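You operate a simulated robot arm through the tools that you are given. There is no shell and no other tool. Be economical: measure what you need, move in short steps, check, and stop when the job is done.

Carry out the task below with a simulated robot arm. There is one attempt and no reset: what you move stays moved.

TASK
Put the red-line cup and the blue-line cup in the yellow tub.

It is judged by the outcome, as a careful person would: the job done as asked, and still so three seconds after it is handed in. It fails if anything else is knocked over, pushed out of place, dropped, spilled or broken.

THE ROBOT
A 7-joint arm with a two-finger parallel gripper, fixed in place. Base frame: the origin is at the foot of the arm, x ahead of it, y to its left, z up; the work surface is at about z = 0. Lengths are in m, angles in degrees, forces in N, time in s.
With the tool pointing down near the work surface it reaches from about 0.24 to 0.62 m from the base axis. Its first joint turns from -66.0 to 66.0 degrees. Payload 2.6 kg.
Tool frame: the origin (TCP) lies between the finger pads and is the grasp point; the fingertips stand 0.03 m ahead of it; z points along the fingers, y is the line along which they close. The gripper opens to 0.094 m. The fingers are 0.028 m wide and 0.01 m thick; the gripper's body (0.05 by 0.096 m) begins 0.055 m behind the TCP.
Orientation is told as [roll, pitch, yaw] about the base's x, y, z axes, in that order, counted from this pose: with the fingers straight down and closing along the base's y, the tool's x points along the base's -x, its y along +y and its z along -z.

THE INTERFACE
- The arm moves only by the tool nudge_tool. Its argument "targets" is a list of rows, each an object of numbers (a shift or turn left out is 0, a gripper value left out holds the last): "dx", "dy", "dz": the shift along the tool's x, y, z in units of 30 mm (1.0 is 30 mm); "ax", "ay", "az": the turn, a rotation vector about the tool's x, y, z in units of 6 degrees (1.0 is 6 degrees); "claw": the closure, from 0 (fully open) to 1 (shut). In form: [{"dx": .., "dy": .., "dz": .., "ax": .., "ay": .., "az": .., "claw": ..}, ...]. A call has 1 to 8 rows; each row shifts and turns the commanded pose from where the row before left it, along the tool's axes as they then stand. A call with a number of a shift or a turn outside -1 to 1 is refused whole. A row lasts 0.2 s, in which the tool goes at most 0.05 m and 8.6 degrees; a call with a longer step from one row to the next is refused whole, and so is a gripper value outside its range. A pose out of reach is approached as far as the arm can. The call stops where the force on the tool passes 40 N (or 10 N more than at its start, if that is more) or the arm is blocked; 0.2 s more then pass. The fingers move at their own pace (about 0.072 m/s each) and stop on an object; they squeeze with about 29 N. The grip force told is the motor's: it shows also when the fingers shut on nothing. Time passes only in rows, and 0.2 s behind the last, so rows that do not move let the fingers close. It gives the time, the measured TCP pose, the force on the tool (base axes), the opening and the grip force at its end, in the units of the frame above (readings bear some noise), and new pictures: "pictures" is both (left out), scene, wrist or none.
- Cameras (640 x 400 px; columns grow to the right, rows downward): "scene" is fixed at [0.036, 0.4382, 0.5562]; the picture's right is [-0.75, -0.67, 0.00], its down [-0.43, 0.49, -0.76] and it looks along [0.50, -0.57, -0.65] (base axes); focal length 303 px, centre (320, 200). "wrist" rides on the gripper at [-0.037, 0, -0.058] in the tool frame; the picture's right is [0.00, -1.00, 0.00], its down [0.97, 0.00, -0.24] and it looks along [0.24, 0.00, 0.97] (tool axes); focal length 218 px, centre (320, 200).
- point_at(camera, pixels): for up to 12 pixels [column, row] of the newest picture of that camera ("zoom" is the newest enlarged one), the place [x, y, z] in the base frame of the surface seen there, good to about 0.003 m. No time passes.
- close_up(camera, box): a new picture of the part [left, top, right, bottom] of that camera's present view, enlarged. No time passes.
- job_done(): hands the job in; it is judged then, once.

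Work in short steps. Measure before you move; look again where a grasp or a placing could have gone wrong, and mend it. You have 60 turns and 120 pictures in all, the two below and enlarged ones among them. Open the gripper and draw the arm clear of the work before you hand the job in, unless the task says otherwise; then end with one line.

The tools are called after "Request:" as name(argument=value, ...) on one line, values as JSON. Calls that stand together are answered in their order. nudge_tool: Moves the arm, as the interface text tells. Its arguments: {"type":"object","properties":{"targets":{"type":"array","items":{"type":"object","properties":{"dx":{"type":"number"},"dy":{"type":"number"},"dz":{"type":"number"},"ax":{"type":"number"},"ay":{"type":"number"},"az":{"type":"number"},"claw":{"type":"number"}}}},"pictures":{"type":"string","enum":["both","scene","wrist","none"]}},"required":["targets"]} The other tools are called the same way: point_at (camera, pixels) gives the place of the surface under pixels of a picture; close_up (camera, box) takes an enlarged picture of a part of a camera's view; job_done () hands the job in.

At the start:

```text
time_s: 0.0
ee_pos: [0.3968, 0.1547, 0.3457]
ee_rot: [0.0, 0.0, 0.0]
contact_force: [1.0, 0.4, -0.7]
gripper_width: 0.0942
gripper_force: 0.1
```

scene: 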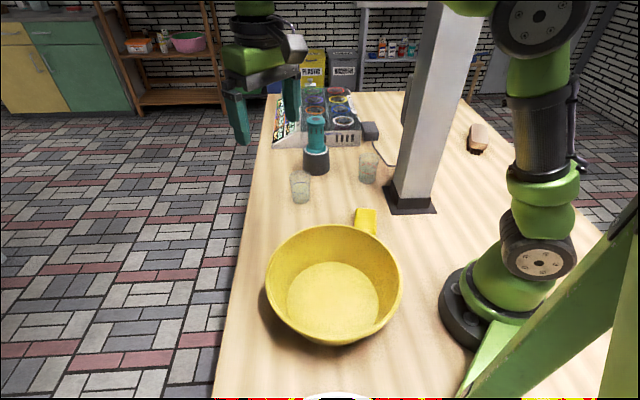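
wrist: 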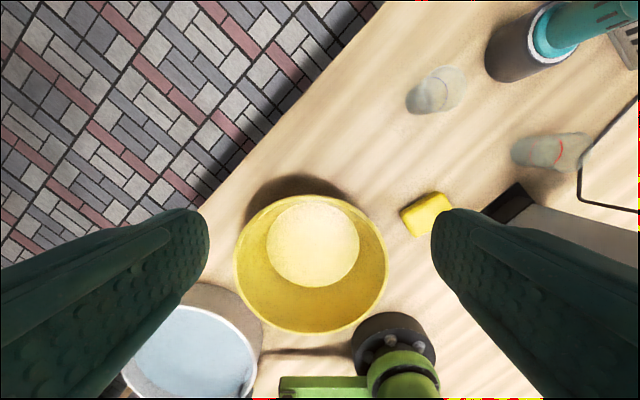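

The pictures show two clear cups near scene (300,187) and (368,168), and the yellow tub at (335,285). I'll enlarge and measure them.

Request:
close_up(camera="scene", box=[240, 80, 440, 220])

Request:
close_up(camera="wrist", box=[380, 0, 640, 220])

Request:
point_at(camera="scene", pixels=[[300, 172], [300, 190], [301, 203], [368, 155], [368, 170], [368, 184], [333, 290], [268, 285], [400, 275], [335, 226], [335, 342], [366, 218]])

Request:
point_at(camera="wrist", pixels=[[436, 90], [448, 76], [418, 102], [552, 152], [575, 150], [520, 152], [312, 240], [240, 262], [387, 262], [310, 332], [310, 196], [425, 212]])

```text
2.86 times, centred on (340, 150) of scene
```

zoom: 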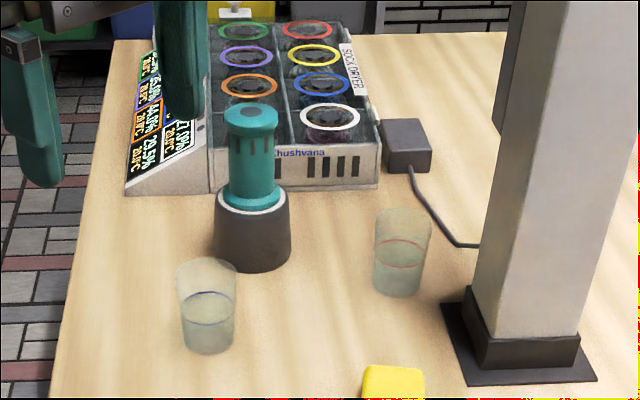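

```text
1.82 times, centred on (510, 110) of wrist
```

zoom: 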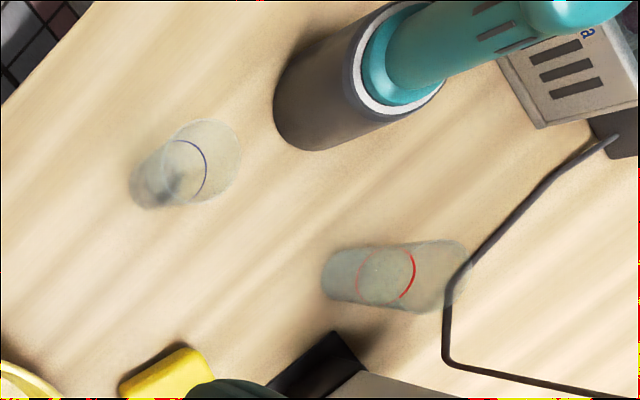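

```text
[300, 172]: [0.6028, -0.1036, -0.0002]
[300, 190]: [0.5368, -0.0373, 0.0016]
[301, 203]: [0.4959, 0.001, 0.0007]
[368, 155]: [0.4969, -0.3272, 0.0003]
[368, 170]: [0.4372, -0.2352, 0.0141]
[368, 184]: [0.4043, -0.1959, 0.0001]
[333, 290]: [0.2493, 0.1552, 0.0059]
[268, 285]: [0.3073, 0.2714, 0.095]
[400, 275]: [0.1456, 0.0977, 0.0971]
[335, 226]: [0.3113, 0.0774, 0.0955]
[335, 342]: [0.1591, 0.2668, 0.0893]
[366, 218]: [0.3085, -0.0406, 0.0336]
```

```text
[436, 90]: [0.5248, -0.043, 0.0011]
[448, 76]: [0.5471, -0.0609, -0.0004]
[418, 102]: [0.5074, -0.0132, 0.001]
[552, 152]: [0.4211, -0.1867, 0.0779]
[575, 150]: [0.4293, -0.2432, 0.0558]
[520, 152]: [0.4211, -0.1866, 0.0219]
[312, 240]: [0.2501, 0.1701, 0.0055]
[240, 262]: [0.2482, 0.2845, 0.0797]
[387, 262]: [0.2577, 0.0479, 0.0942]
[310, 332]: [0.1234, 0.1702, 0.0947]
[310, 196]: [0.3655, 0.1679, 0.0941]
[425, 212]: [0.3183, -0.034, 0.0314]
```

Next I'll measure the column by the red cup and the other neighbours.

Request:
point_at(camera="scene", pixels=[[384, 213], [436, 213], [397, 190], [395, 196], [430, 205], [400, 130], [445, 130], [316, 170], [316, 118], [440, 10], [360, 215], [404, 100]])

Request:
point_at(camera="wrist", pixels=[[409, 104], [427, 112], [440, 68], [462, 75], [513, 152], [511, 145], [515, 163], [520, 190], [480, 210], [600, 230], [545, 215], [500, 75]])

Request:
close_up(camera="scene", box=[340, 0, 640, 220])

```text
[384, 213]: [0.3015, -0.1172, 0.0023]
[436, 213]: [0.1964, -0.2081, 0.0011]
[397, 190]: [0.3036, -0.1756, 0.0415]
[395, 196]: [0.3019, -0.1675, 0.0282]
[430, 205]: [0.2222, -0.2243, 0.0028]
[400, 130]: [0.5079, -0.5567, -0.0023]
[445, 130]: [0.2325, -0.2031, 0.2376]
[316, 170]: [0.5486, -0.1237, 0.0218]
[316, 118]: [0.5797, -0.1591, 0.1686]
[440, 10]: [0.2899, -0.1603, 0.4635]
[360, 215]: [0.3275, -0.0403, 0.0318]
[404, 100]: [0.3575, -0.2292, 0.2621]
```

```text
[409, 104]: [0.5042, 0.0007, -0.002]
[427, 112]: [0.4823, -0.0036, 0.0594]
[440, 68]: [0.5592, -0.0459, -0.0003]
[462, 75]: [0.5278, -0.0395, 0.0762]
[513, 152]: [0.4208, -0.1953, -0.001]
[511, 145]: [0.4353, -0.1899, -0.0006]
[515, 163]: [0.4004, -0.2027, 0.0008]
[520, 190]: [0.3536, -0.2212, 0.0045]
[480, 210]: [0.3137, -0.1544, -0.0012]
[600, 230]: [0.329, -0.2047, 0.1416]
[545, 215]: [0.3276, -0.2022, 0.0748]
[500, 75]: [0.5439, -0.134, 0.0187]
```

```text
1.82 times, centred on (490, 110) of scene
```

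zoom: 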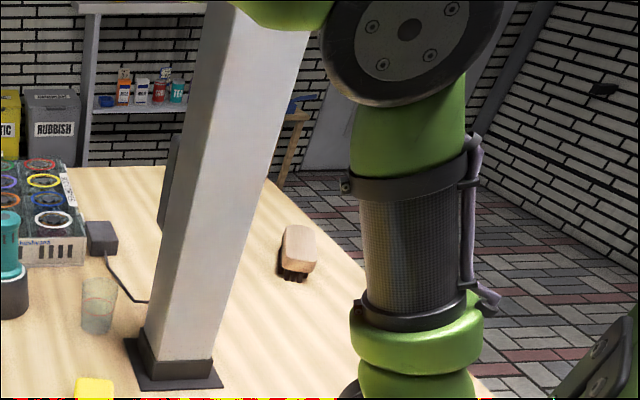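

The blue cup's base is centred near (0.514,-0.019) and the red cup's near (0.419,-0.219), beside the tall column. The tub's centre is about (0.245,0.168). I'll go above the blue cup first.

Request:
nudge_tool(targets=[{"dx": -0.557, "dy": -0.828, "dz": 0.69, "claw": 0}, {"dx": -0.557, "dy": -0.828, "dz": 0.69}, {"dx": -0.557, "dy": -0.828, "dz": 0.69}, {"dx": -0.557, "dy": -0.828, "dz": 0.69}, {"dx": -0.557, "dy": -0.828, "dz": 0.69}, {"dx": -0.557, "dy": -0.828, "dz": 0.69}, {"dx": -0.557, "dy": -0.828, "dz": 0.69}])

```text
time_s: 1.6
ee_pos: [0.5137, -0.0184, 0.1995]
ee_rot: [0.0, -0.1, 0.0]
contact_force: [0.2, 0.0, -0.4]
gripper_width: 0.094
gripper_force: 0.0
```

scene: 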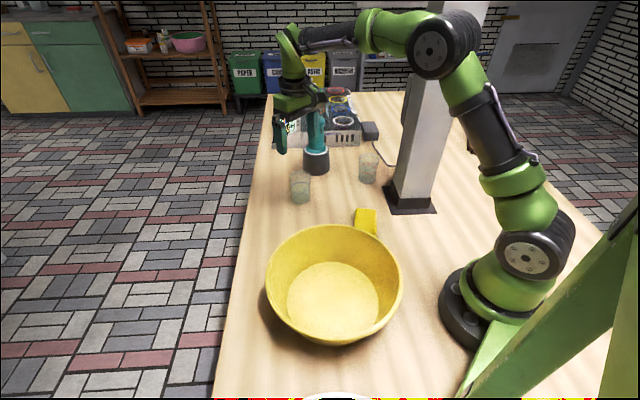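
wrist: 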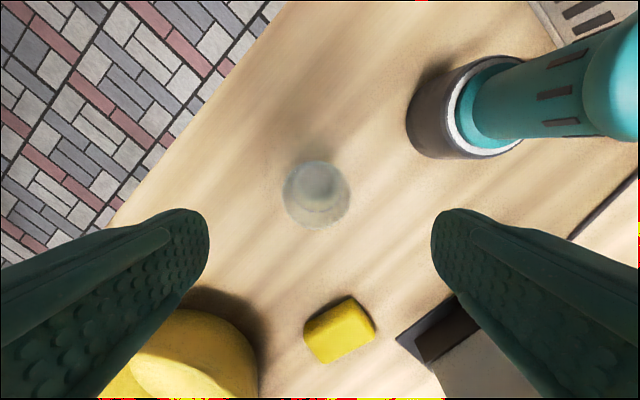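

The cup is centred under the tool: rim at (316,193), base at (320,180). I'm lowering straight down to z≈0.055.

Request:
nudge_tool(targets=[{"dz": 0.8, "dy": 0.07}, {"dz": 0.8}, {"dz": 0.8}, {"dz": 0.8}, {"dz": 0.8}, {"dz": 0.8}])

```text
time_s: 3.0
ee_pos: [0.5135, -0.0161, 0.0566]
ee_rot: [0.0, 0.0, 0.0]
contact_force: [0.5, -1.4, -0.8]
gripper_width: 0.0939
gripper_force: 0.0
```

scene: 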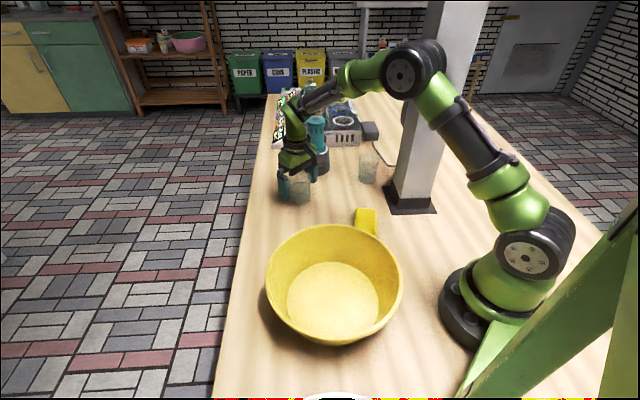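
wrist: 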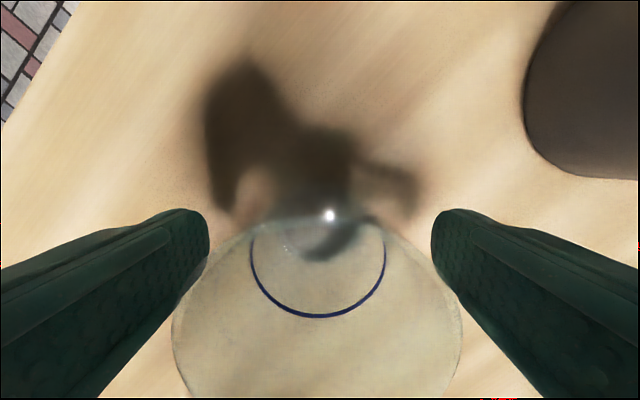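

The cup sits between the fingers and the blue line is visible. I'm closing now.

Request:
nudge_tool(targets=[{"claw": 0.5}, {"claw": 1}, {"claw": 1}, {"claw": 1}], pictures="wrist")

```text
time_s: 4.0
ee_pos: [0.5149, -0.0147, 0.0563]
ee_rot: [0.1, 0.0, 0.1]
contact_force: [0.6, -0.1, 0.2]
gripper_width: 0.0612
gripper_force: 29.1
```

wrist: 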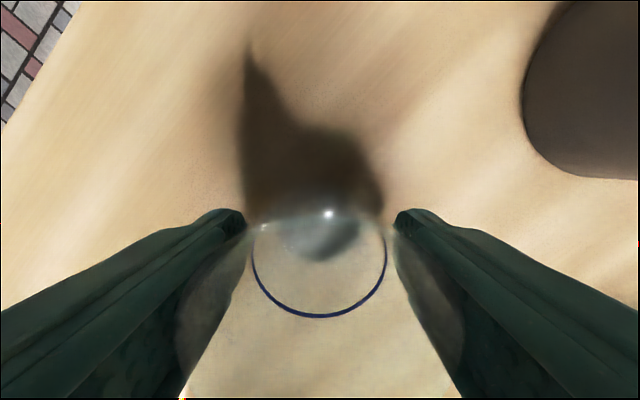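

Gripped at width 0.061. I'll lift it and check.

Request:
nudge_tool(targets=[{"dz": -0.6}, {"dz": -0.9}, {"dz": -0.9}, {"dz": -0.9}, {"dz": -0.9}])

```text
time_s: 5.2
ee_pos: [0.5132, -0.0168, 0.1839]
ee_rot: [-0.1, 0.0, 0.0]
contact_force: [0.4, -0.3, -0.1]
gripper_width: 0.0609
gripper_force: 29.1
```

scene: 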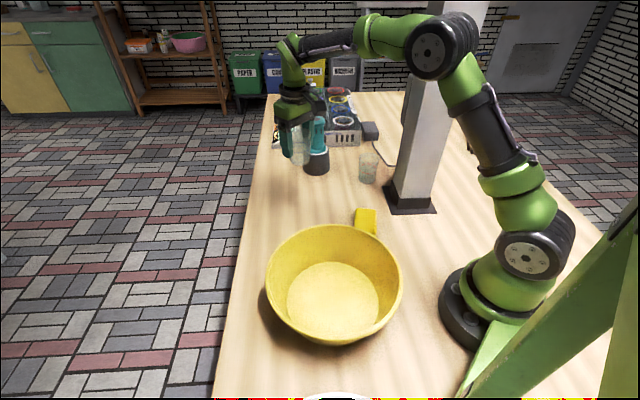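
wrist: 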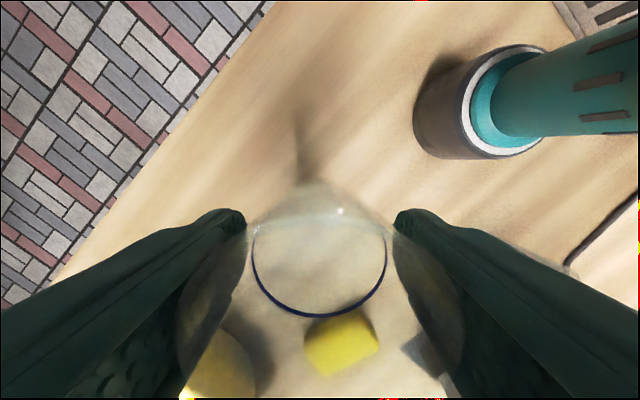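

Blue cup is held. I'm carrying it at height toward the tub, aiming at (0.207,0.168) on the floor's near half.

Request:
nudge_tool(targets=[{"dx": 0.6, "dy": 0.4, "dz": -0.6}, {"dx": 0.93, "dy": 0.56, "dz": -0.4}, {"dx": 0.93, "dy": 0.56}, {"dx": 0.93, "dy": 0.56}, {"dx": 0.93, "dy": 0.56}, {"dx": 0.93, "dy": 0.56}, {"dx": 0.93, "dy": 0.56}, {"dx": 0.93, "dy": 0.56}], pictures="none")

Request:
nudge_tool(targets=[{"dx": 0.93, "dy": 0.56}, {"dx": 0.93, "dy": 0.56}, {"dx": 0.93, "dy": 0.56}, {"dx": 0.3, "dy": 0.16}])

```text
time_s: 7.0
ee_pos: [0.3023, 0.1149, 0.2116]
ee_rot: [0.0, -0.1, -0.1]
contact_force: [0.0, 0.0, -1.0]
gripper_width: 0.0608
gripper_force: 29.2
```

```text
time_s: 8.0
ee_pos: [0.2074, 0.1683, 0.2134]
ee_rot: [0.0, 0.0, 0.0]
contact_force: [0.0, 0.4, -0.5]
gripper_width: 0.0611
gripper_force: 28.9
```

scene: 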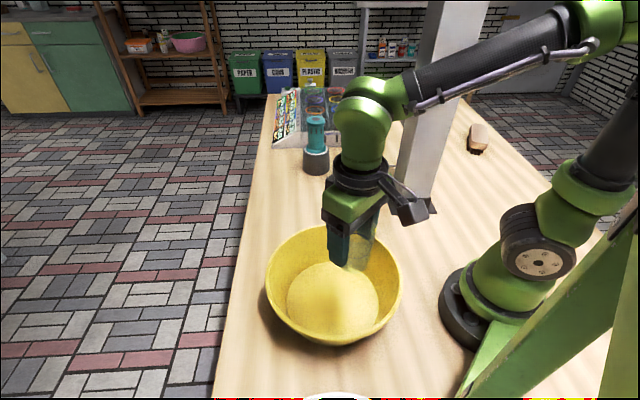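
wrist: 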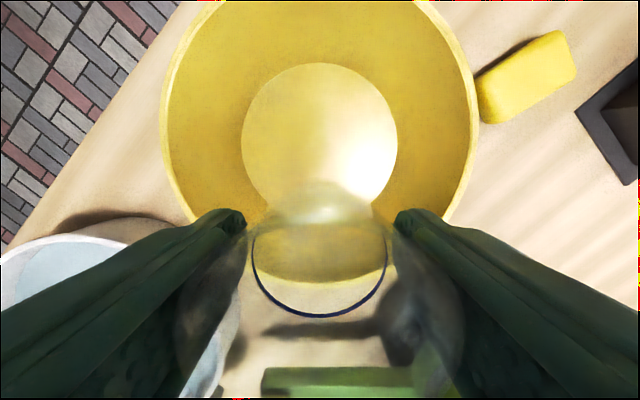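

The tub floor shows as the bright disc (242–397 by 63–215). I'll measure its edges before lowering.

Request:
point_at(camera="wrist", pixels=[[243, 137], [397, 137], [320, 64], [262, 205], [380, 85], [166, 120], [474, 120]])

Request:
point_at(camera="scene", pixels=[[287, 303], [377, 300], [333, 341], [325, 264]])

```text
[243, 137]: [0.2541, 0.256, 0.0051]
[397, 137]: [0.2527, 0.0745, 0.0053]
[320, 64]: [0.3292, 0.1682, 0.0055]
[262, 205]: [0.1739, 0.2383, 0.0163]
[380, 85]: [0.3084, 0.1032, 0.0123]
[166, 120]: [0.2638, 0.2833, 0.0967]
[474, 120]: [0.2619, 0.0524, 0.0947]
```

```text
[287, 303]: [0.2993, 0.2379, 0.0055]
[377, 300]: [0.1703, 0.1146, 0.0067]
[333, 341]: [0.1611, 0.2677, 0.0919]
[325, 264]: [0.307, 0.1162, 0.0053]
```

The floor radius is about 0.085, centred at (0.244,0.167), floor z 0.0055. I'm lowering until the cup base is about 1–2 mm above it.

Request:
nudge_tool(targets=[{"dz": 0.9}, {"dz": 0.9}, {"dz": 0.9}, {"dz": 0.9}, {"dz": 0.8}, {"dz": 0.5}, {"dz": 0.08}])

```text
time_s: 9.6
ee_pos: [0.2086, 0.1694, 0.0626]
ee_rot: [-0.1, -0.1, 0.0]
contact_force: [-0.8, -0.6, 1.3]
gripper_width: 0.0609
gripper_force: 28.6
```

scene: 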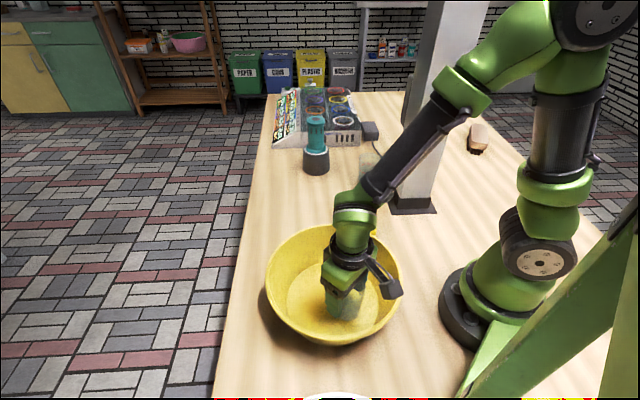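
wrist: 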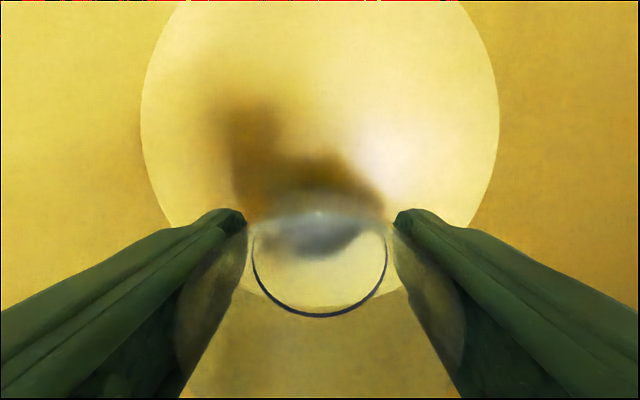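

The cup is down on the floor, with a light contact of 1.3 N. I'm opening and withdrawing straight up.

Request:
nudge_tool(targets=[{"claw": 0.25}, {"claw": 0.1}, {"claw": 0.1}, {"dz": -0.6}, {"dz": -0.9}, {"dz": -0.9}, {"dz": -0.9}, {"dz": -0.9}])

```text
time_s: 11.4
ee_pos: [0.2072, 0.1689, 0.1886]
ee_rot: [0.0, 0.0, 0.0]
contact_force: [0.0, -0.2, -0.5]
gripper_width: 0.0845
gripper_force: 0.0
```

scene: 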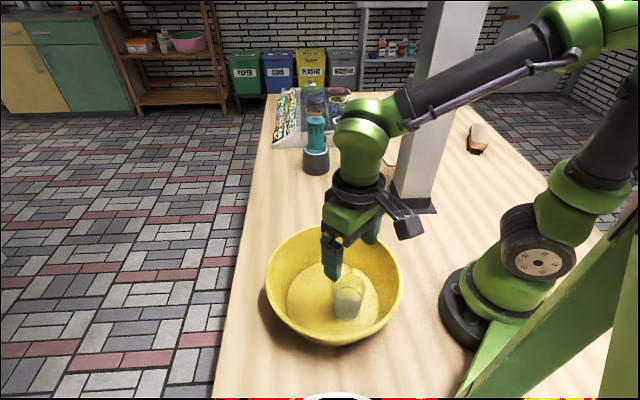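
wrist: 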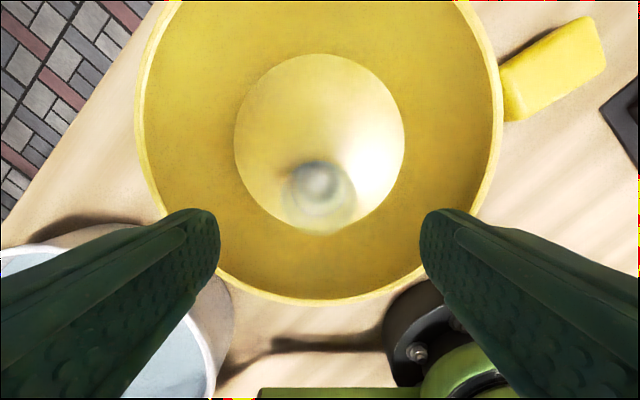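

The blue cup stands upright in the tub. The column blocks a straight-down reach to the red cup, so I'll approach from the +y side with a tilted tool. First I move to (0.42,0,0.30), then yaw.

Request:
nudge_tool(targets=[{"dx": -0.8875, "dy": -0.704, "dz": -0.4625, "claw": 0}, {"dx": -0.8875, "dy": -0.704, "dz": -0.4625}, {"dx": -0.8875, "dy": -0.704, "dz": -0.4625}, {"dx": -0.8875, "dy": -0.704, "dz": -0.4625}, {"dx": -0.8875, "dy": -0.704, "dz": -0.4625}, {"dx": -0.8875, "dy": -0.704, "dz": -0.4625}, {"dx": -0.8875, "dy": -0.704, "dz": -0.4625}, {"dx": -0.8875, "dy": -0.704, "dz": -0.4625}], pictures="none")

Request:
nudge_tool(targets=[{"az": -1}, {"az": -1}, {"az": -1}, {"az": -1}, {"az": -1}, {"az": -1}, {"az": -1}, {"az": -1}], pictures="none")

Request:
nudge_tool(targets=[{"az": -1}, {"az": -1}, {"az": -1}, {"az": -1}, {"az": -1}, {"az": -1}, {"az": -1}])

```text
time_s: 13.2
ee_pos: [0.4184, 0.0009, 0.3029]
ee_rot: [0.0, 0.0, 0.1]
contact_force: [0.2, -0.7, 0.3]
gripper_width: 0.0939
gripper_force: 0.1
```

```text
time_s: 15.0
ee_pos: [0.423, -0.0009, 0.2987]
ee_rot: [0.0, 0.0, 48.1]
contact_force: [0.6, 0.2, -0.3]
gripper_width: 0.0942
gripper_force: 0.1
```

```text
time_s: 16.6
ee_pos: [0.421, 0.0003, 0.3011]
ee_rot: [0.0, 0.1, 90.0]
contact_force: [-0.4, 0.0, -0.7]
gripper_width: 0.0939
gripper_force: 0.0
```

scene: 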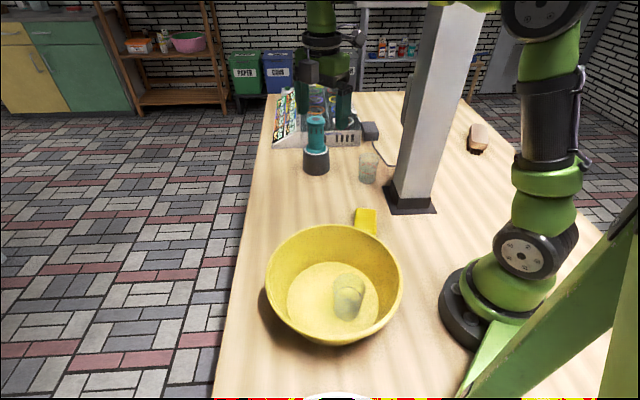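
wrist: 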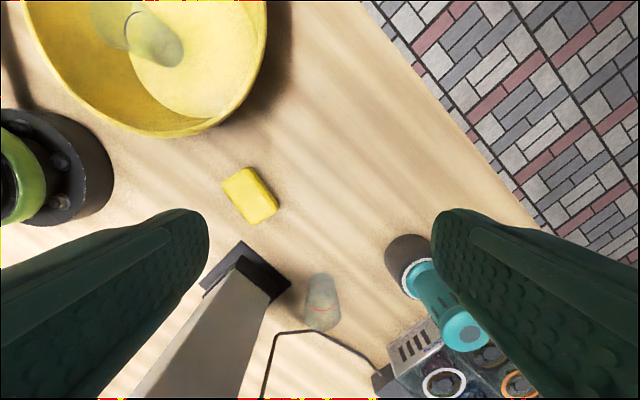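

The hand has yawed 90°. I'll check what protrudes from the hand before tilting.

Request:
close_up(camera="scene", box=[250, 0, 410, 150])

Request:
point_at(camera="scene", pixels=[[309, 66], [301, 105], [345, 105], [330, 40], [320, 15], [450, 3], [320, 120]])

```text
2.67 times, centred on (330, 75) of scene
```

zoom: 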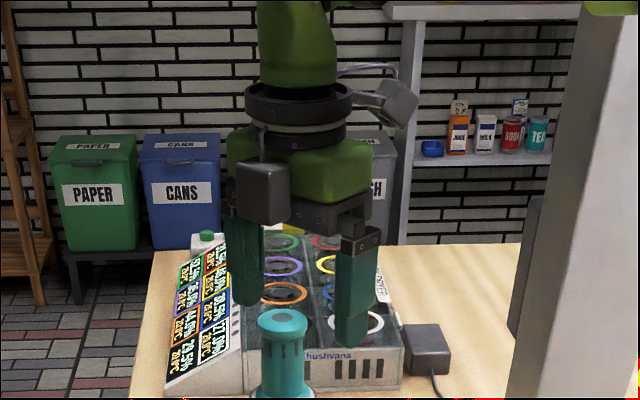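

```text
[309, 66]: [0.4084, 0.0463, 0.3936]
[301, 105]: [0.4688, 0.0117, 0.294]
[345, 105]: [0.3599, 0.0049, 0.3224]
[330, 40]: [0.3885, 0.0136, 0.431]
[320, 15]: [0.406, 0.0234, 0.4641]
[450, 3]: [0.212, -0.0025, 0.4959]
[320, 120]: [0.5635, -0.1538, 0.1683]
```

Request:
point_at(camera="zoom", pixels=[[402, 98], [385, 110], [410, 115], [370, 100], [345, 200]])

Request:
nudge_tool(targets=[{"ay": 0.95}, {"ay": 0.95}, {"ay": 0.95}, {"ay": 0.95}, {"ay": 0.95}, {"ay": 0.95}, {"ay": 0.95}])

```text
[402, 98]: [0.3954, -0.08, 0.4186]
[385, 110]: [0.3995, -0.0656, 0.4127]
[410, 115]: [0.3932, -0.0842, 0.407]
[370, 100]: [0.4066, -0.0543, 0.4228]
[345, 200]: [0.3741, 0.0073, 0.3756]
```

```text
time_s: 18.2
ee_pos: [0.4217, -0.0002, 0.3007]
ee_rot: [0.0, 39.9, 89.9]
contact_force: [0.8, -0.4, 0.4]
gripper_width: 0.0939
gripper_force: 0.1
```

scene: 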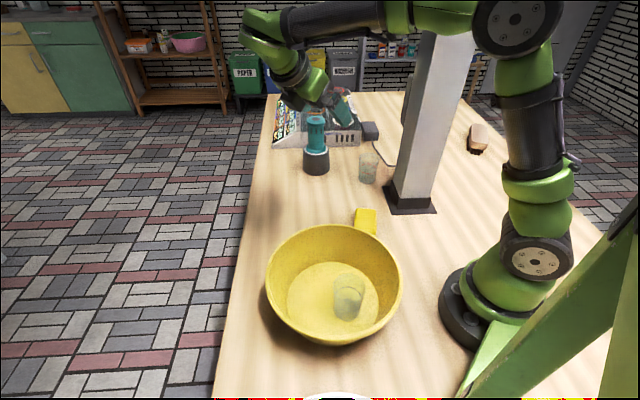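
wrist: 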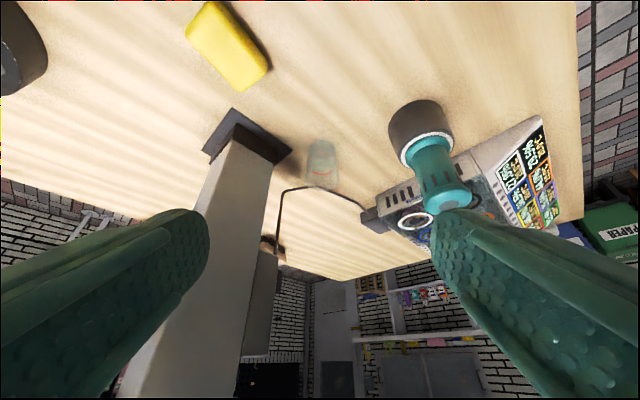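

The tool is tilted as intended. I'll measure the column and its dark attachment near the red cup, and the cup itself.

Request:
point_at(camera="wrist", pixels=[[262, 300], [265, 258], [256, 345], [274, 240], [274, 165], [288, 155], [250, 230], [322, 142], [322, 187], [425, 110], [290, 262], [232, 112]])

Request:
close_up(camera="wrist", box=[190, 90, 450, 310])

```text
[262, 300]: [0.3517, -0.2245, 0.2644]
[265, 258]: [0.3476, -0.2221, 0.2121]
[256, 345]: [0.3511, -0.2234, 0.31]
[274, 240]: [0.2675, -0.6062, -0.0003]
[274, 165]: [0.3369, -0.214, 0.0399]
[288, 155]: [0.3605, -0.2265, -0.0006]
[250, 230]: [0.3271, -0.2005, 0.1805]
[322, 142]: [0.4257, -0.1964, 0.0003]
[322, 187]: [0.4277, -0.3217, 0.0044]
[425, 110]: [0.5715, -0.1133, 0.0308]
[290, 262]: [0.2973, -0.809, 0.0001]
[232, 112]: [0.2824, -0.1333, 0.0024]
```

```text
1.82 times, centred on (320, 200) of wrist
```

zoom: 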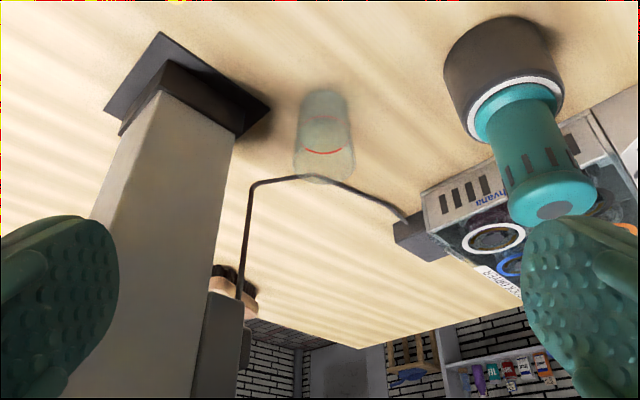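

Request:
point_at(camera="zoom", pixels=[[239, 285], [246, 235], [254, 187], [280, 178], [310, 175], [325, 180], [360, 195], [322, 92], [300, 145], [352, 140]])

```text
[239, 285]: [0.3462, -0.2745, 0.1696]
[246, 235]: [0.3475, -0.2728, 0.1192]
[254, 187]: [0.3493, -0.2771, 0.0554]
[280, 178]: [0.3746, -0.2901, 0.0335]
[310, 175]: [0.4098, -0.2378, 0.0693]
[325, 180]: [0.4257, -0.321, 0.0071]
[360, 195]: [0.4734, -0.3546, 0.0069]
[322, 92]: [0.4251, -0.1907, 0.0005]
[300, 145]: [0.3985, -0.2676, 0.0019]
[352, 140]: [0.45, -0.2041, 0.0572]
```

The cable stays at y < -0.27 and the column at x < 0.36, so the lane at x≈0.4225 is clear. I'm moving to a pre-grasp point about 0.11 m back from the cup along the tool axis.

Request:
nudge_tool(targets=[{"dz": 0.9, "dx": 0.05, "dy": -0.03, "claw": 0.1}, {"dz": 0.9, "dx": 0.05}, {"dz": 0.9, "dx": 0.05}, {"dz": 0.9, "dx": 0.05}, {"dz": 0.9, "dx": 0.05}, {"dz": 0.9, "dx": 0.05}, {"dz": 0.9, "dx": 0.05}, {"dz": 0.9, "dx": 0.05}])

```text
time_s: 20.0
ee_pos: [0.4202, -0.1485, 0.1434]
ee_rot: [-0.1, 39.9, 90.0]
contact_force: [-0.6, 0.0, 0.1]
gripper_width: 0.0845
gripper_force: 0.1
```

scene: 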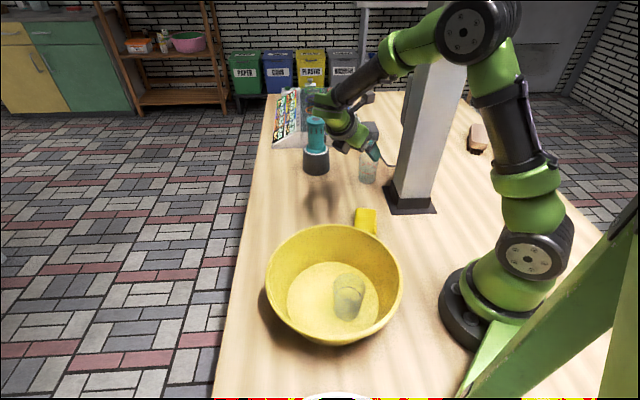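
wrist: 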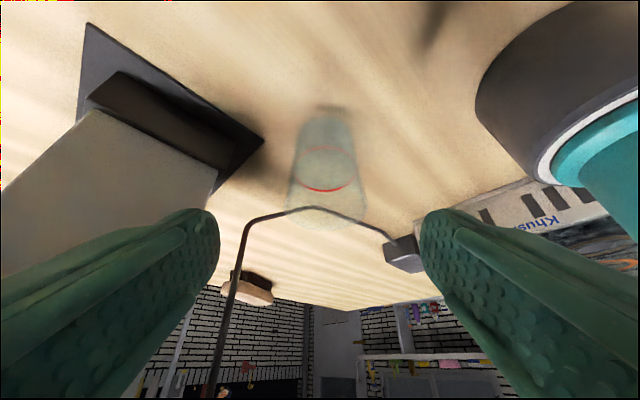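

The cup is centred at about column 325, so I need a +4 mm shift in x. I'll check the arm's clearance to the column first.

Request:
point_at(camera="scene", pixels=[[465, 30], [500, 95], [425, 40], [400, 55], [420, 80], [445, 80], [455, 62], [370, 80]])

Request:
point_at(camera="wrist", pixels=[[325, 112], [325, 150], [350, 150], [300, 150], [264, 140], [478, 90]])

```text
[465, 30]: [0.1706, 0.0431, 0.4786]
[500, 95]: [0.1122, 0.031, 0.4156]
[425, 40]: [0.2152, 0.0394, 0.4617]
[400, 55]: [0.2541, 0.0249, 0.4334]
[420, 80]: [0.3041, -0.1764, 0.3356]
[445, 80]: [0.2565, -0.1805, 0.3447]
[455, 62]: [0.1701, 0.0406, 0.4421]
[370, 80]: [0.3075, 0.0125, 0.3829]
```

```text
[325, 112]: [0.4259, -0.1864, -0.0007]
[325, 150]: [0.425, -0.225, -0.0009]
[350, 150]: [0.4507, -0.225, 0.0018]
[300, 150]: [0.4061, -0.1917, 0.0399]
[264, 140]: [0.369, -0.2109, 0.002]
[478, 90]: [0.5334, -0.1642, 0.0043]
```

Clearance is ample: arm at y≈0.03, column at -0.17. I'm advancing slowly along the tool axis to the cup.

Request:
nudge_tool(targets=[{"dy": -0.13, "dz": 0.5}, {"dz": 0.6}, {"dz": 0.6}, {"dz": 0.6}, {"dz": 0.5, "dx": -0.07}])

```text
time_s: 21.2
ee_pos: [0.4263, -0.2008, 0.076]
ee_rot: [0.0, 39.9, 90.0]
contact_force: [-0.2, 0.4, 0.9]
gripper_width: 0.0845
gripper_force: 0.1
```

scene: 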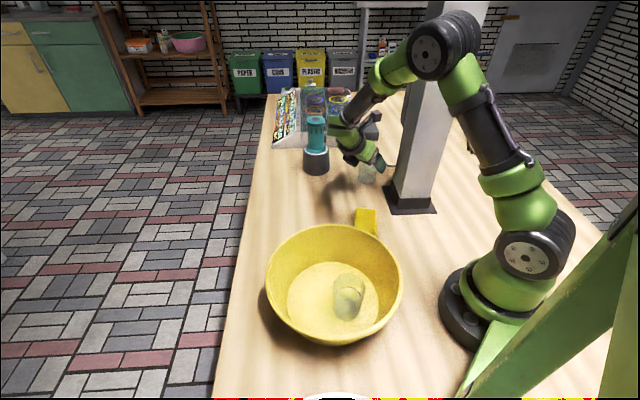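
wrist: 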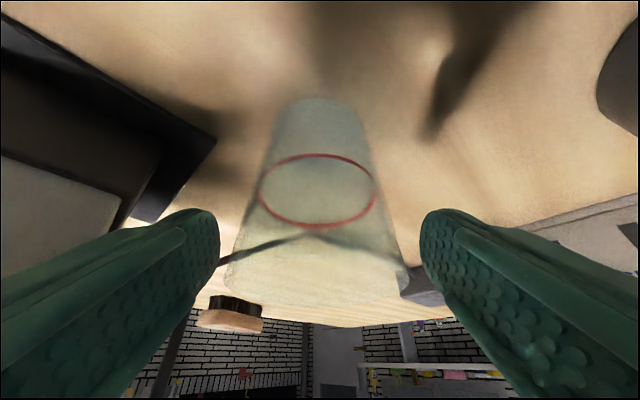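

The cup is centred between the fingers. I'll finish the advance and close.

Request:
nudge_tool(targets=[{"dz": 0.4}, {"dz": 0.35}, {"claw": 0.4}, {"claw": 1}, {"claw": 1}, {"claw": 1}, {"claw": 1}])

```text
time_s: 22.8
ee_pos: [0.4264, -0.2151, 0.0592]
ee_rot: [0.0, 40.0, 89.9]
contact_force: [0.2, -1.4, 3.1]
gripper_width: 0.0613
gripper_force: 29.0
```

scene: 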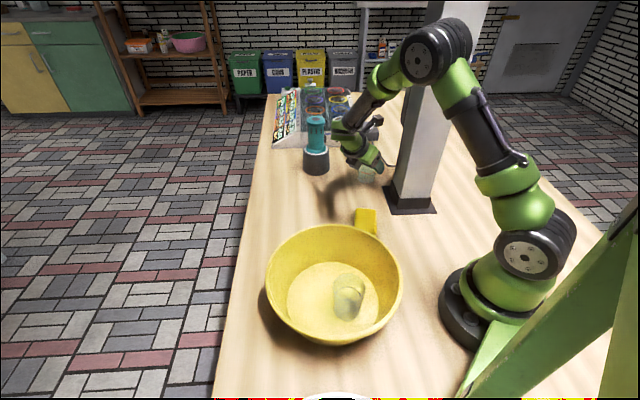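
wrist: 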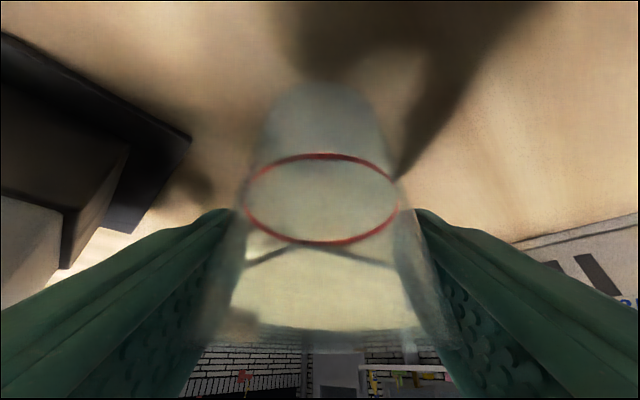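

The red cup is gripped (width 0.061). I'll lift it vertically and draw it back to +y, then set it on the open table to regrasp it vertically.

Request:
nudge_tool(targets=[{"dx": 0.3, "dz": -0.36}, {"dx": 0.6, "dz": -0.716}, {"dx": 0.6, "dz": -0.716}])

Request:
nudge_tool(targets=[{"dx": -0.75, "dz": -0.63, "dy": -0.1}, {"dx": -0.75, "dz": -0.63, "dy": -0.1}, {"dx": -0.75, "dz": -0.63, "dy": -0.1}, {"dx": -0.75, "dz": -0.63, "dy": -0.1}, {"dx": -0.75, "dz": -0.63, "dy": -0.1}, {"dx": -0.75, "dz": -0.63, "dy": -0.1}, {"dx": -0.75, "dz": -0.63, "dy": -0.1}, {"dx": -0.75, "dz": -0.63, "dy": -0.1}])

```text
time_s: 23.6
ee_pos: [0.4257, -0.2139, 0.1288]
ee_rot: [0.2, 39.9, 90.1]
contact_force: [-0.4, 0.6, 0.6]
gripper_width: 0.0609
gripper_force: 29.1
```

scene: 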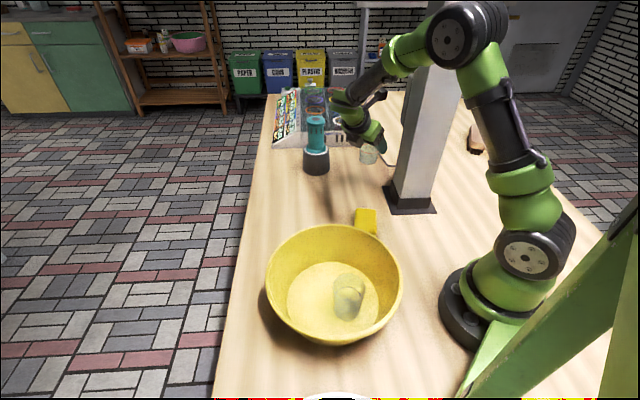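
wrist: 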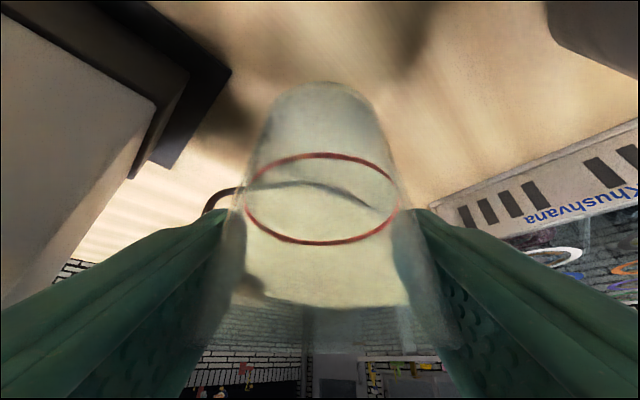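

```text
time_s: 25.4
ee_pos: [0.4495, 0.02, 0.1304]
ee_rot: [0.0, 39.9, 90.0]
contact_force: [-0.2, -0.5, -0.4]
gripper_width: 0.061
gripper_force: 28.6
```

scene: 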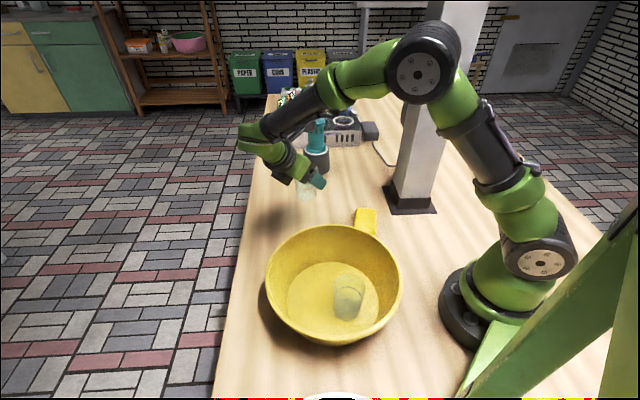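
wrist: 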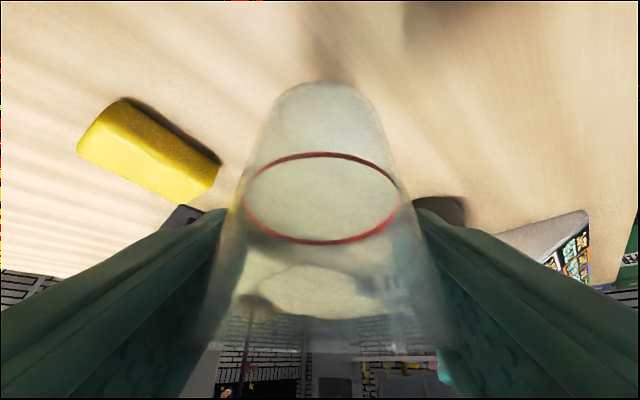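

The red cup is held upright over clear table. I'm lowering it to its grasp height and releasing.

Request:
nudge_tool(targets=[{"dx": -0.5, "dz": 0.6}, {"dx": -0.5, "dz": 0.6}, {"dx": -0.35, "dz": 0.41}, {"dx": -0.15, "dz": 0.18}])

```text
time_s: 26.4
ee_pos: [0.4481, 0.0208, 0.0594]
ee_rot: [0.0, 39.9, 90.0]
contact_force: [-1.5, -0.1, -0.1]
gripper_width: 0.061
gripper_force: 29.3
```

scene: 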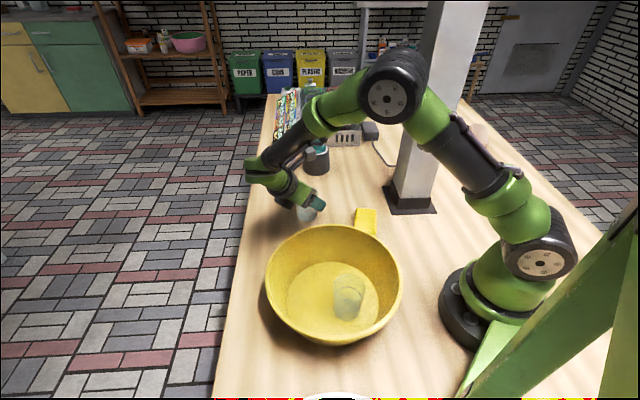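
wrist: 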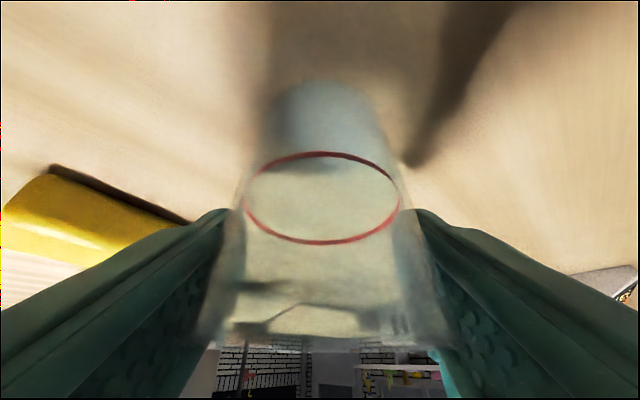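

It is at table level, so I'm opening and backing off along the tool axis.

Request:
nudge_tool(targets=[{"claw": 0.25}, {"claw": 0.1}, {"claw": 0.1}, {"dz": -0.5}, {"dz": -0.9}, {"dz": -0.9}, {"dz": -0.9}, {"dz": -0.9}])

```text
time_s: 28.2
ee_pos: [0.4491, 0.0998, 0.1564]
ee_rot: [0.0, 39.9, 90.0]
contact_force: [-0.5, -0.2, 0.3]
gripper_width: 0.0843
gripper_force: 0.1
```

scene: 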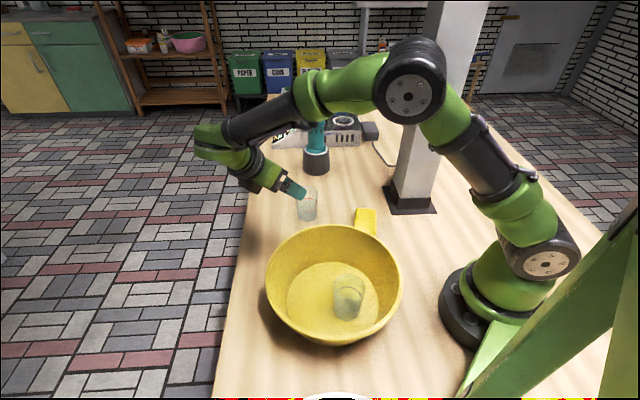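
wrist: 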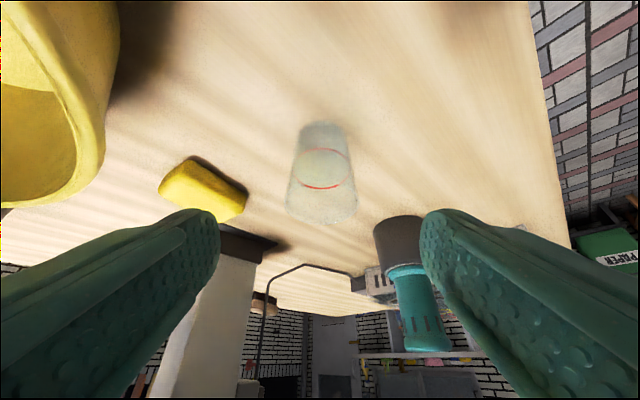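

The red cup stands upright. I'm raising the arm, removing the tilt and turning yaw back.

Request:
nudge_tool(targets=[{"dx": 0.72, "dz": -0.85}, {"dx": 0.72, "dz": -0.85}, {"dx": 0.72, "dz": -0.85}, {"dx": 0.72, "dz": -0.85}], pictures="none")

Request:
nudge_tool(targets=[{"ay": -0.95}, {"ay": -0.95}, {"ay": -0.95}, {"ay": -0.95}, {"ay": -0.95}, {"ay": -0.95}, {"ay": -0.95}], pictures="none")

Request:
nudge_tool(targets=[{"az": 1}, {"az": 1}, {"az": 1}, {"az": 1}, {"az": 1}, {"az": 1}, {"az": 1}, {"az": 1}], pictures="none")

Request:
nudge_tool(targets=[{"az": 1}, {"az": 1}, {"az": 1}, {"az": 1}, {"az": 1}, {"az": 1}, {"az": 1}])

```text
time_s: 29.2
ee_pos: [0.4495, 0.0976, 0.2894]
ee_rot: [0.1, 39.8, 90.0]
contact_force: [0.1, -0.1, -0.4]
gripper_width: 0.0844
gripper_force: 0.0
```

```text
time_s: 30.8
ee_pos: [0.4509, 0.0989, 0.2872]
ee_rot: [0.0, -0.1, 89.9]
contact_force: [-0.8, 0.3, 0.4]
gripper_width: 0.0846
gripper_force: 0.0
```

```text
time_s: 32.6
ee_pos: [0.4505, 0.099, 0.287]
ee_rot: [0.0, 0.0, 41.9]
contact_force: [-0.4, -0.3, 0.0]
gripper_width: 0.0844
gripper_force: 0.1
```

```text
time_s: 34.2
ee_pos: [0.4496, 0.0985, 0.2876]
ee_rot: [-0.1, -0.1, -0.1]
contact_force: [-0.6, 0.4, -0.1]
gripper_width: 0.0845
gripper_force: 0.1
```

scene: 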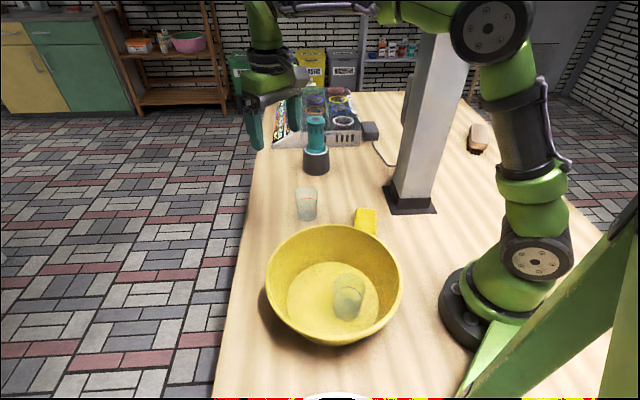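
wrist: 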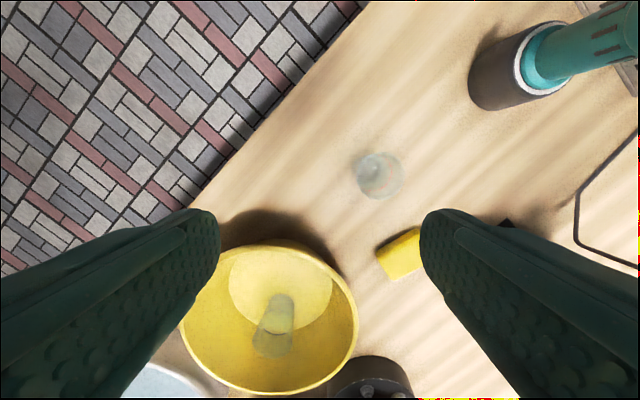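

Moving above the red cup, expected at about (0.449,0.019).

Request:
nudge_tool(targets=[{"dy": -0.66, "dz": 0.8}, {"dy": -0.66, "dz": 0.8}, {"dy": -0.66, "dz": 0.8}, {"dy": -0.66, "dz": 0.8, "claw": 0}], pictures="wrist")

```text
time_s: 35.2
ee_pos: [0.4511, 0.0203, 0.1912]
ee_rot: [0.0, 0.0, 0.0]
contact_force: [-0.6, -0.7, -0.3]
gripper_width: 0.0939
gripper_force: 0.1
```

wrist: 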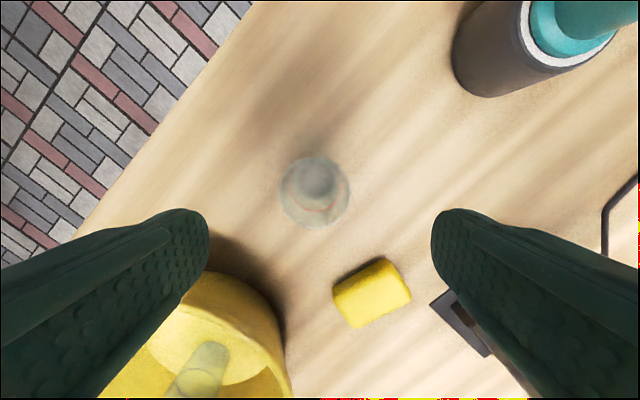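

The cup is centred at (315,192), the same view as before the first grasp. I'm lowering and closing.

Request:
nudge_tool(targets=[{"dz": 0.8, "dy": 0.08}, {"dz": 0.8}, {"dz": 0.8}, {"dz": 0.8}, {"dz": 0.8}, {"dz": 0.5}], pictures="wrist")

Request:
nudge_tool(targets=[{"claw": 0.5}, {"claw": 1}, {"claw": 1}, {"claw": 1}], pictures="none")

Request:
nudge_tool(targets=[{"dz": -0.6}, {"dz": -0.9}, {"dz": -0.9}, {"dz": -0.9}, {"dz": -0.9}, {"dz": -0.9}])

```text
time_s: 36.6
ee_pos: [0.4488, 0.0217, 0.0564]
ee_rot: [0.0, -0.1, 0.0]
contact_force: [-0.4, -0.5, 0.4]
gripper_width: 0.0937
gripper_force: 0.1
```

wrist: 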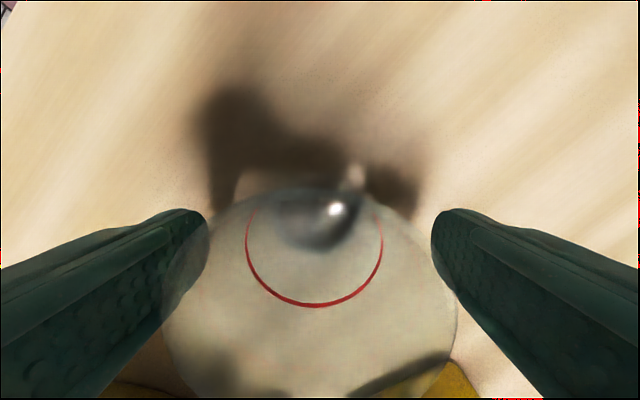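

```text
time_s: 37.6
ee_pos: [0.4502, 0.0204, 0.0574]
ee_rot: [0.0, 0.0, 0.0]
contact_force: [0.1, 0.4, 0.2]
gripper_width: 0.0597
gripper_force: 28.5
```

```text
time_s: 39.0
ee_pos: [0.4494, 0.0216, 0.2111]
ee_rot: [0.0, 0.0, 0.0]
contact_force: [0.1, 0.2, 0.1]
gripper_width: 0.0598
gripper_force: 28.9
```

scene: 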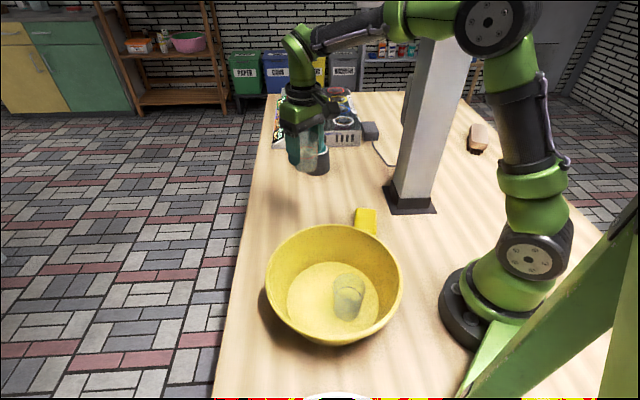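
wrist: 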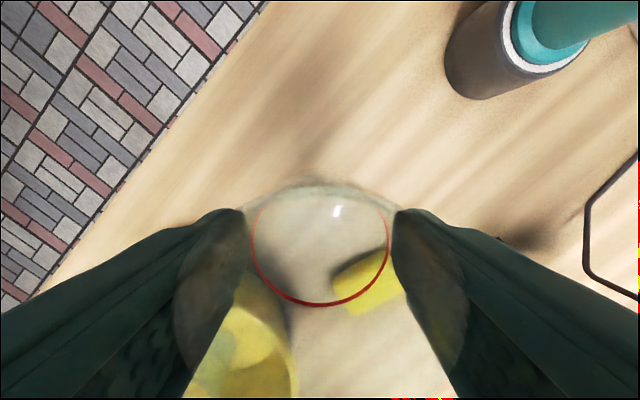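

The red cup is held, sitting about 4 mm toward +x in the grip. I'm carrying it over the tub's free half, at (0.284,0.168).

Request:
nudge_tool(targets=[{"dx": 0.786, "dy": 0.697}, {"dx": 0.786, "dy": 0.697}, {"dx": 0.786, "dy": 0.697}, {"dx": 0.786, "dy": 0.697}, {"dx": 0.786, "dy": 0.697}, {"dx": 0.786, "dy": 0.697}, {"dx": 0.786, "dy": 0.697}])

```text
time_s: 40.6
ee_pos: [0.2863, 0.1686, 0.2097]
ee_rot: [0.0, 0.0, 0.1]
contact_force: [-0.4, -0.3, 0.1]
gripper_width: 0.0601
gripper_force: 28.7
```

scene: 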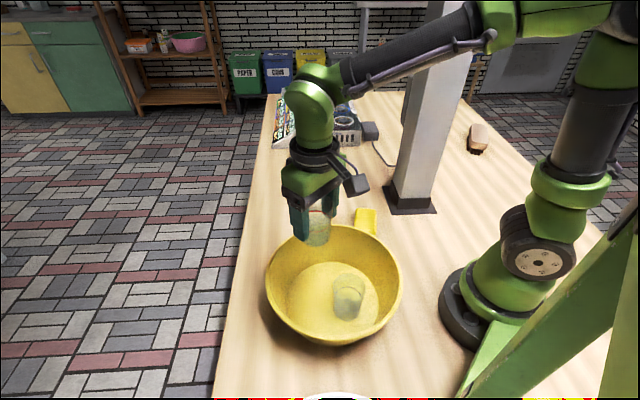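
wrist: 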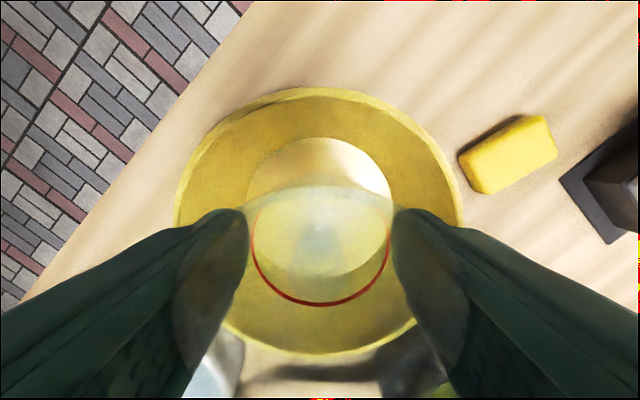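

Position is good and the blue cup is clear to the -x side. Lowering to floor contact.

Request:
nudge_tool(targets=[{"dz": 0.9}, {"dz": 0.9}, {"dz": 0.9}, {"dz": 0.9}, {"dz": 0.7}, {"dz": 0.45}, {"dz": 0.12}])

```text
time_s: 42.2
ee_pos: [0.2843, 0.1682, 0.0625]
ee_rot: [0.0, 0.0, 0.0]
contact_force: [0.1, 0.7, 0.3]
gripper_width: 0.0595
gripper_force: 28.7
```

scene: 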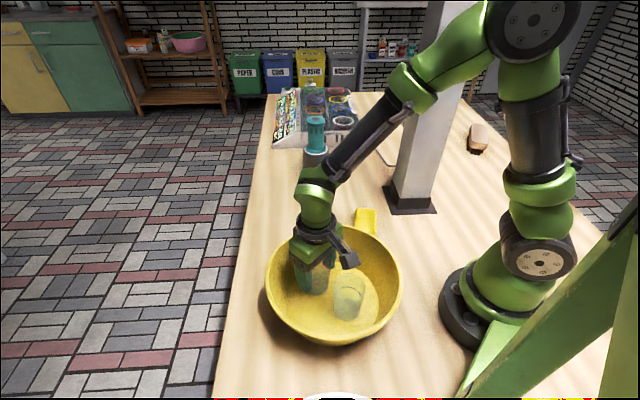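
wrist: 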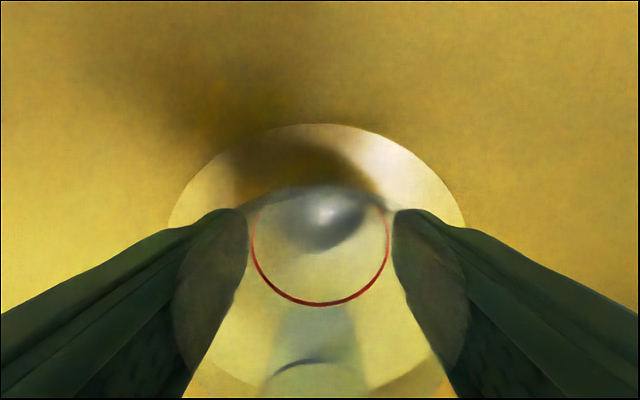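

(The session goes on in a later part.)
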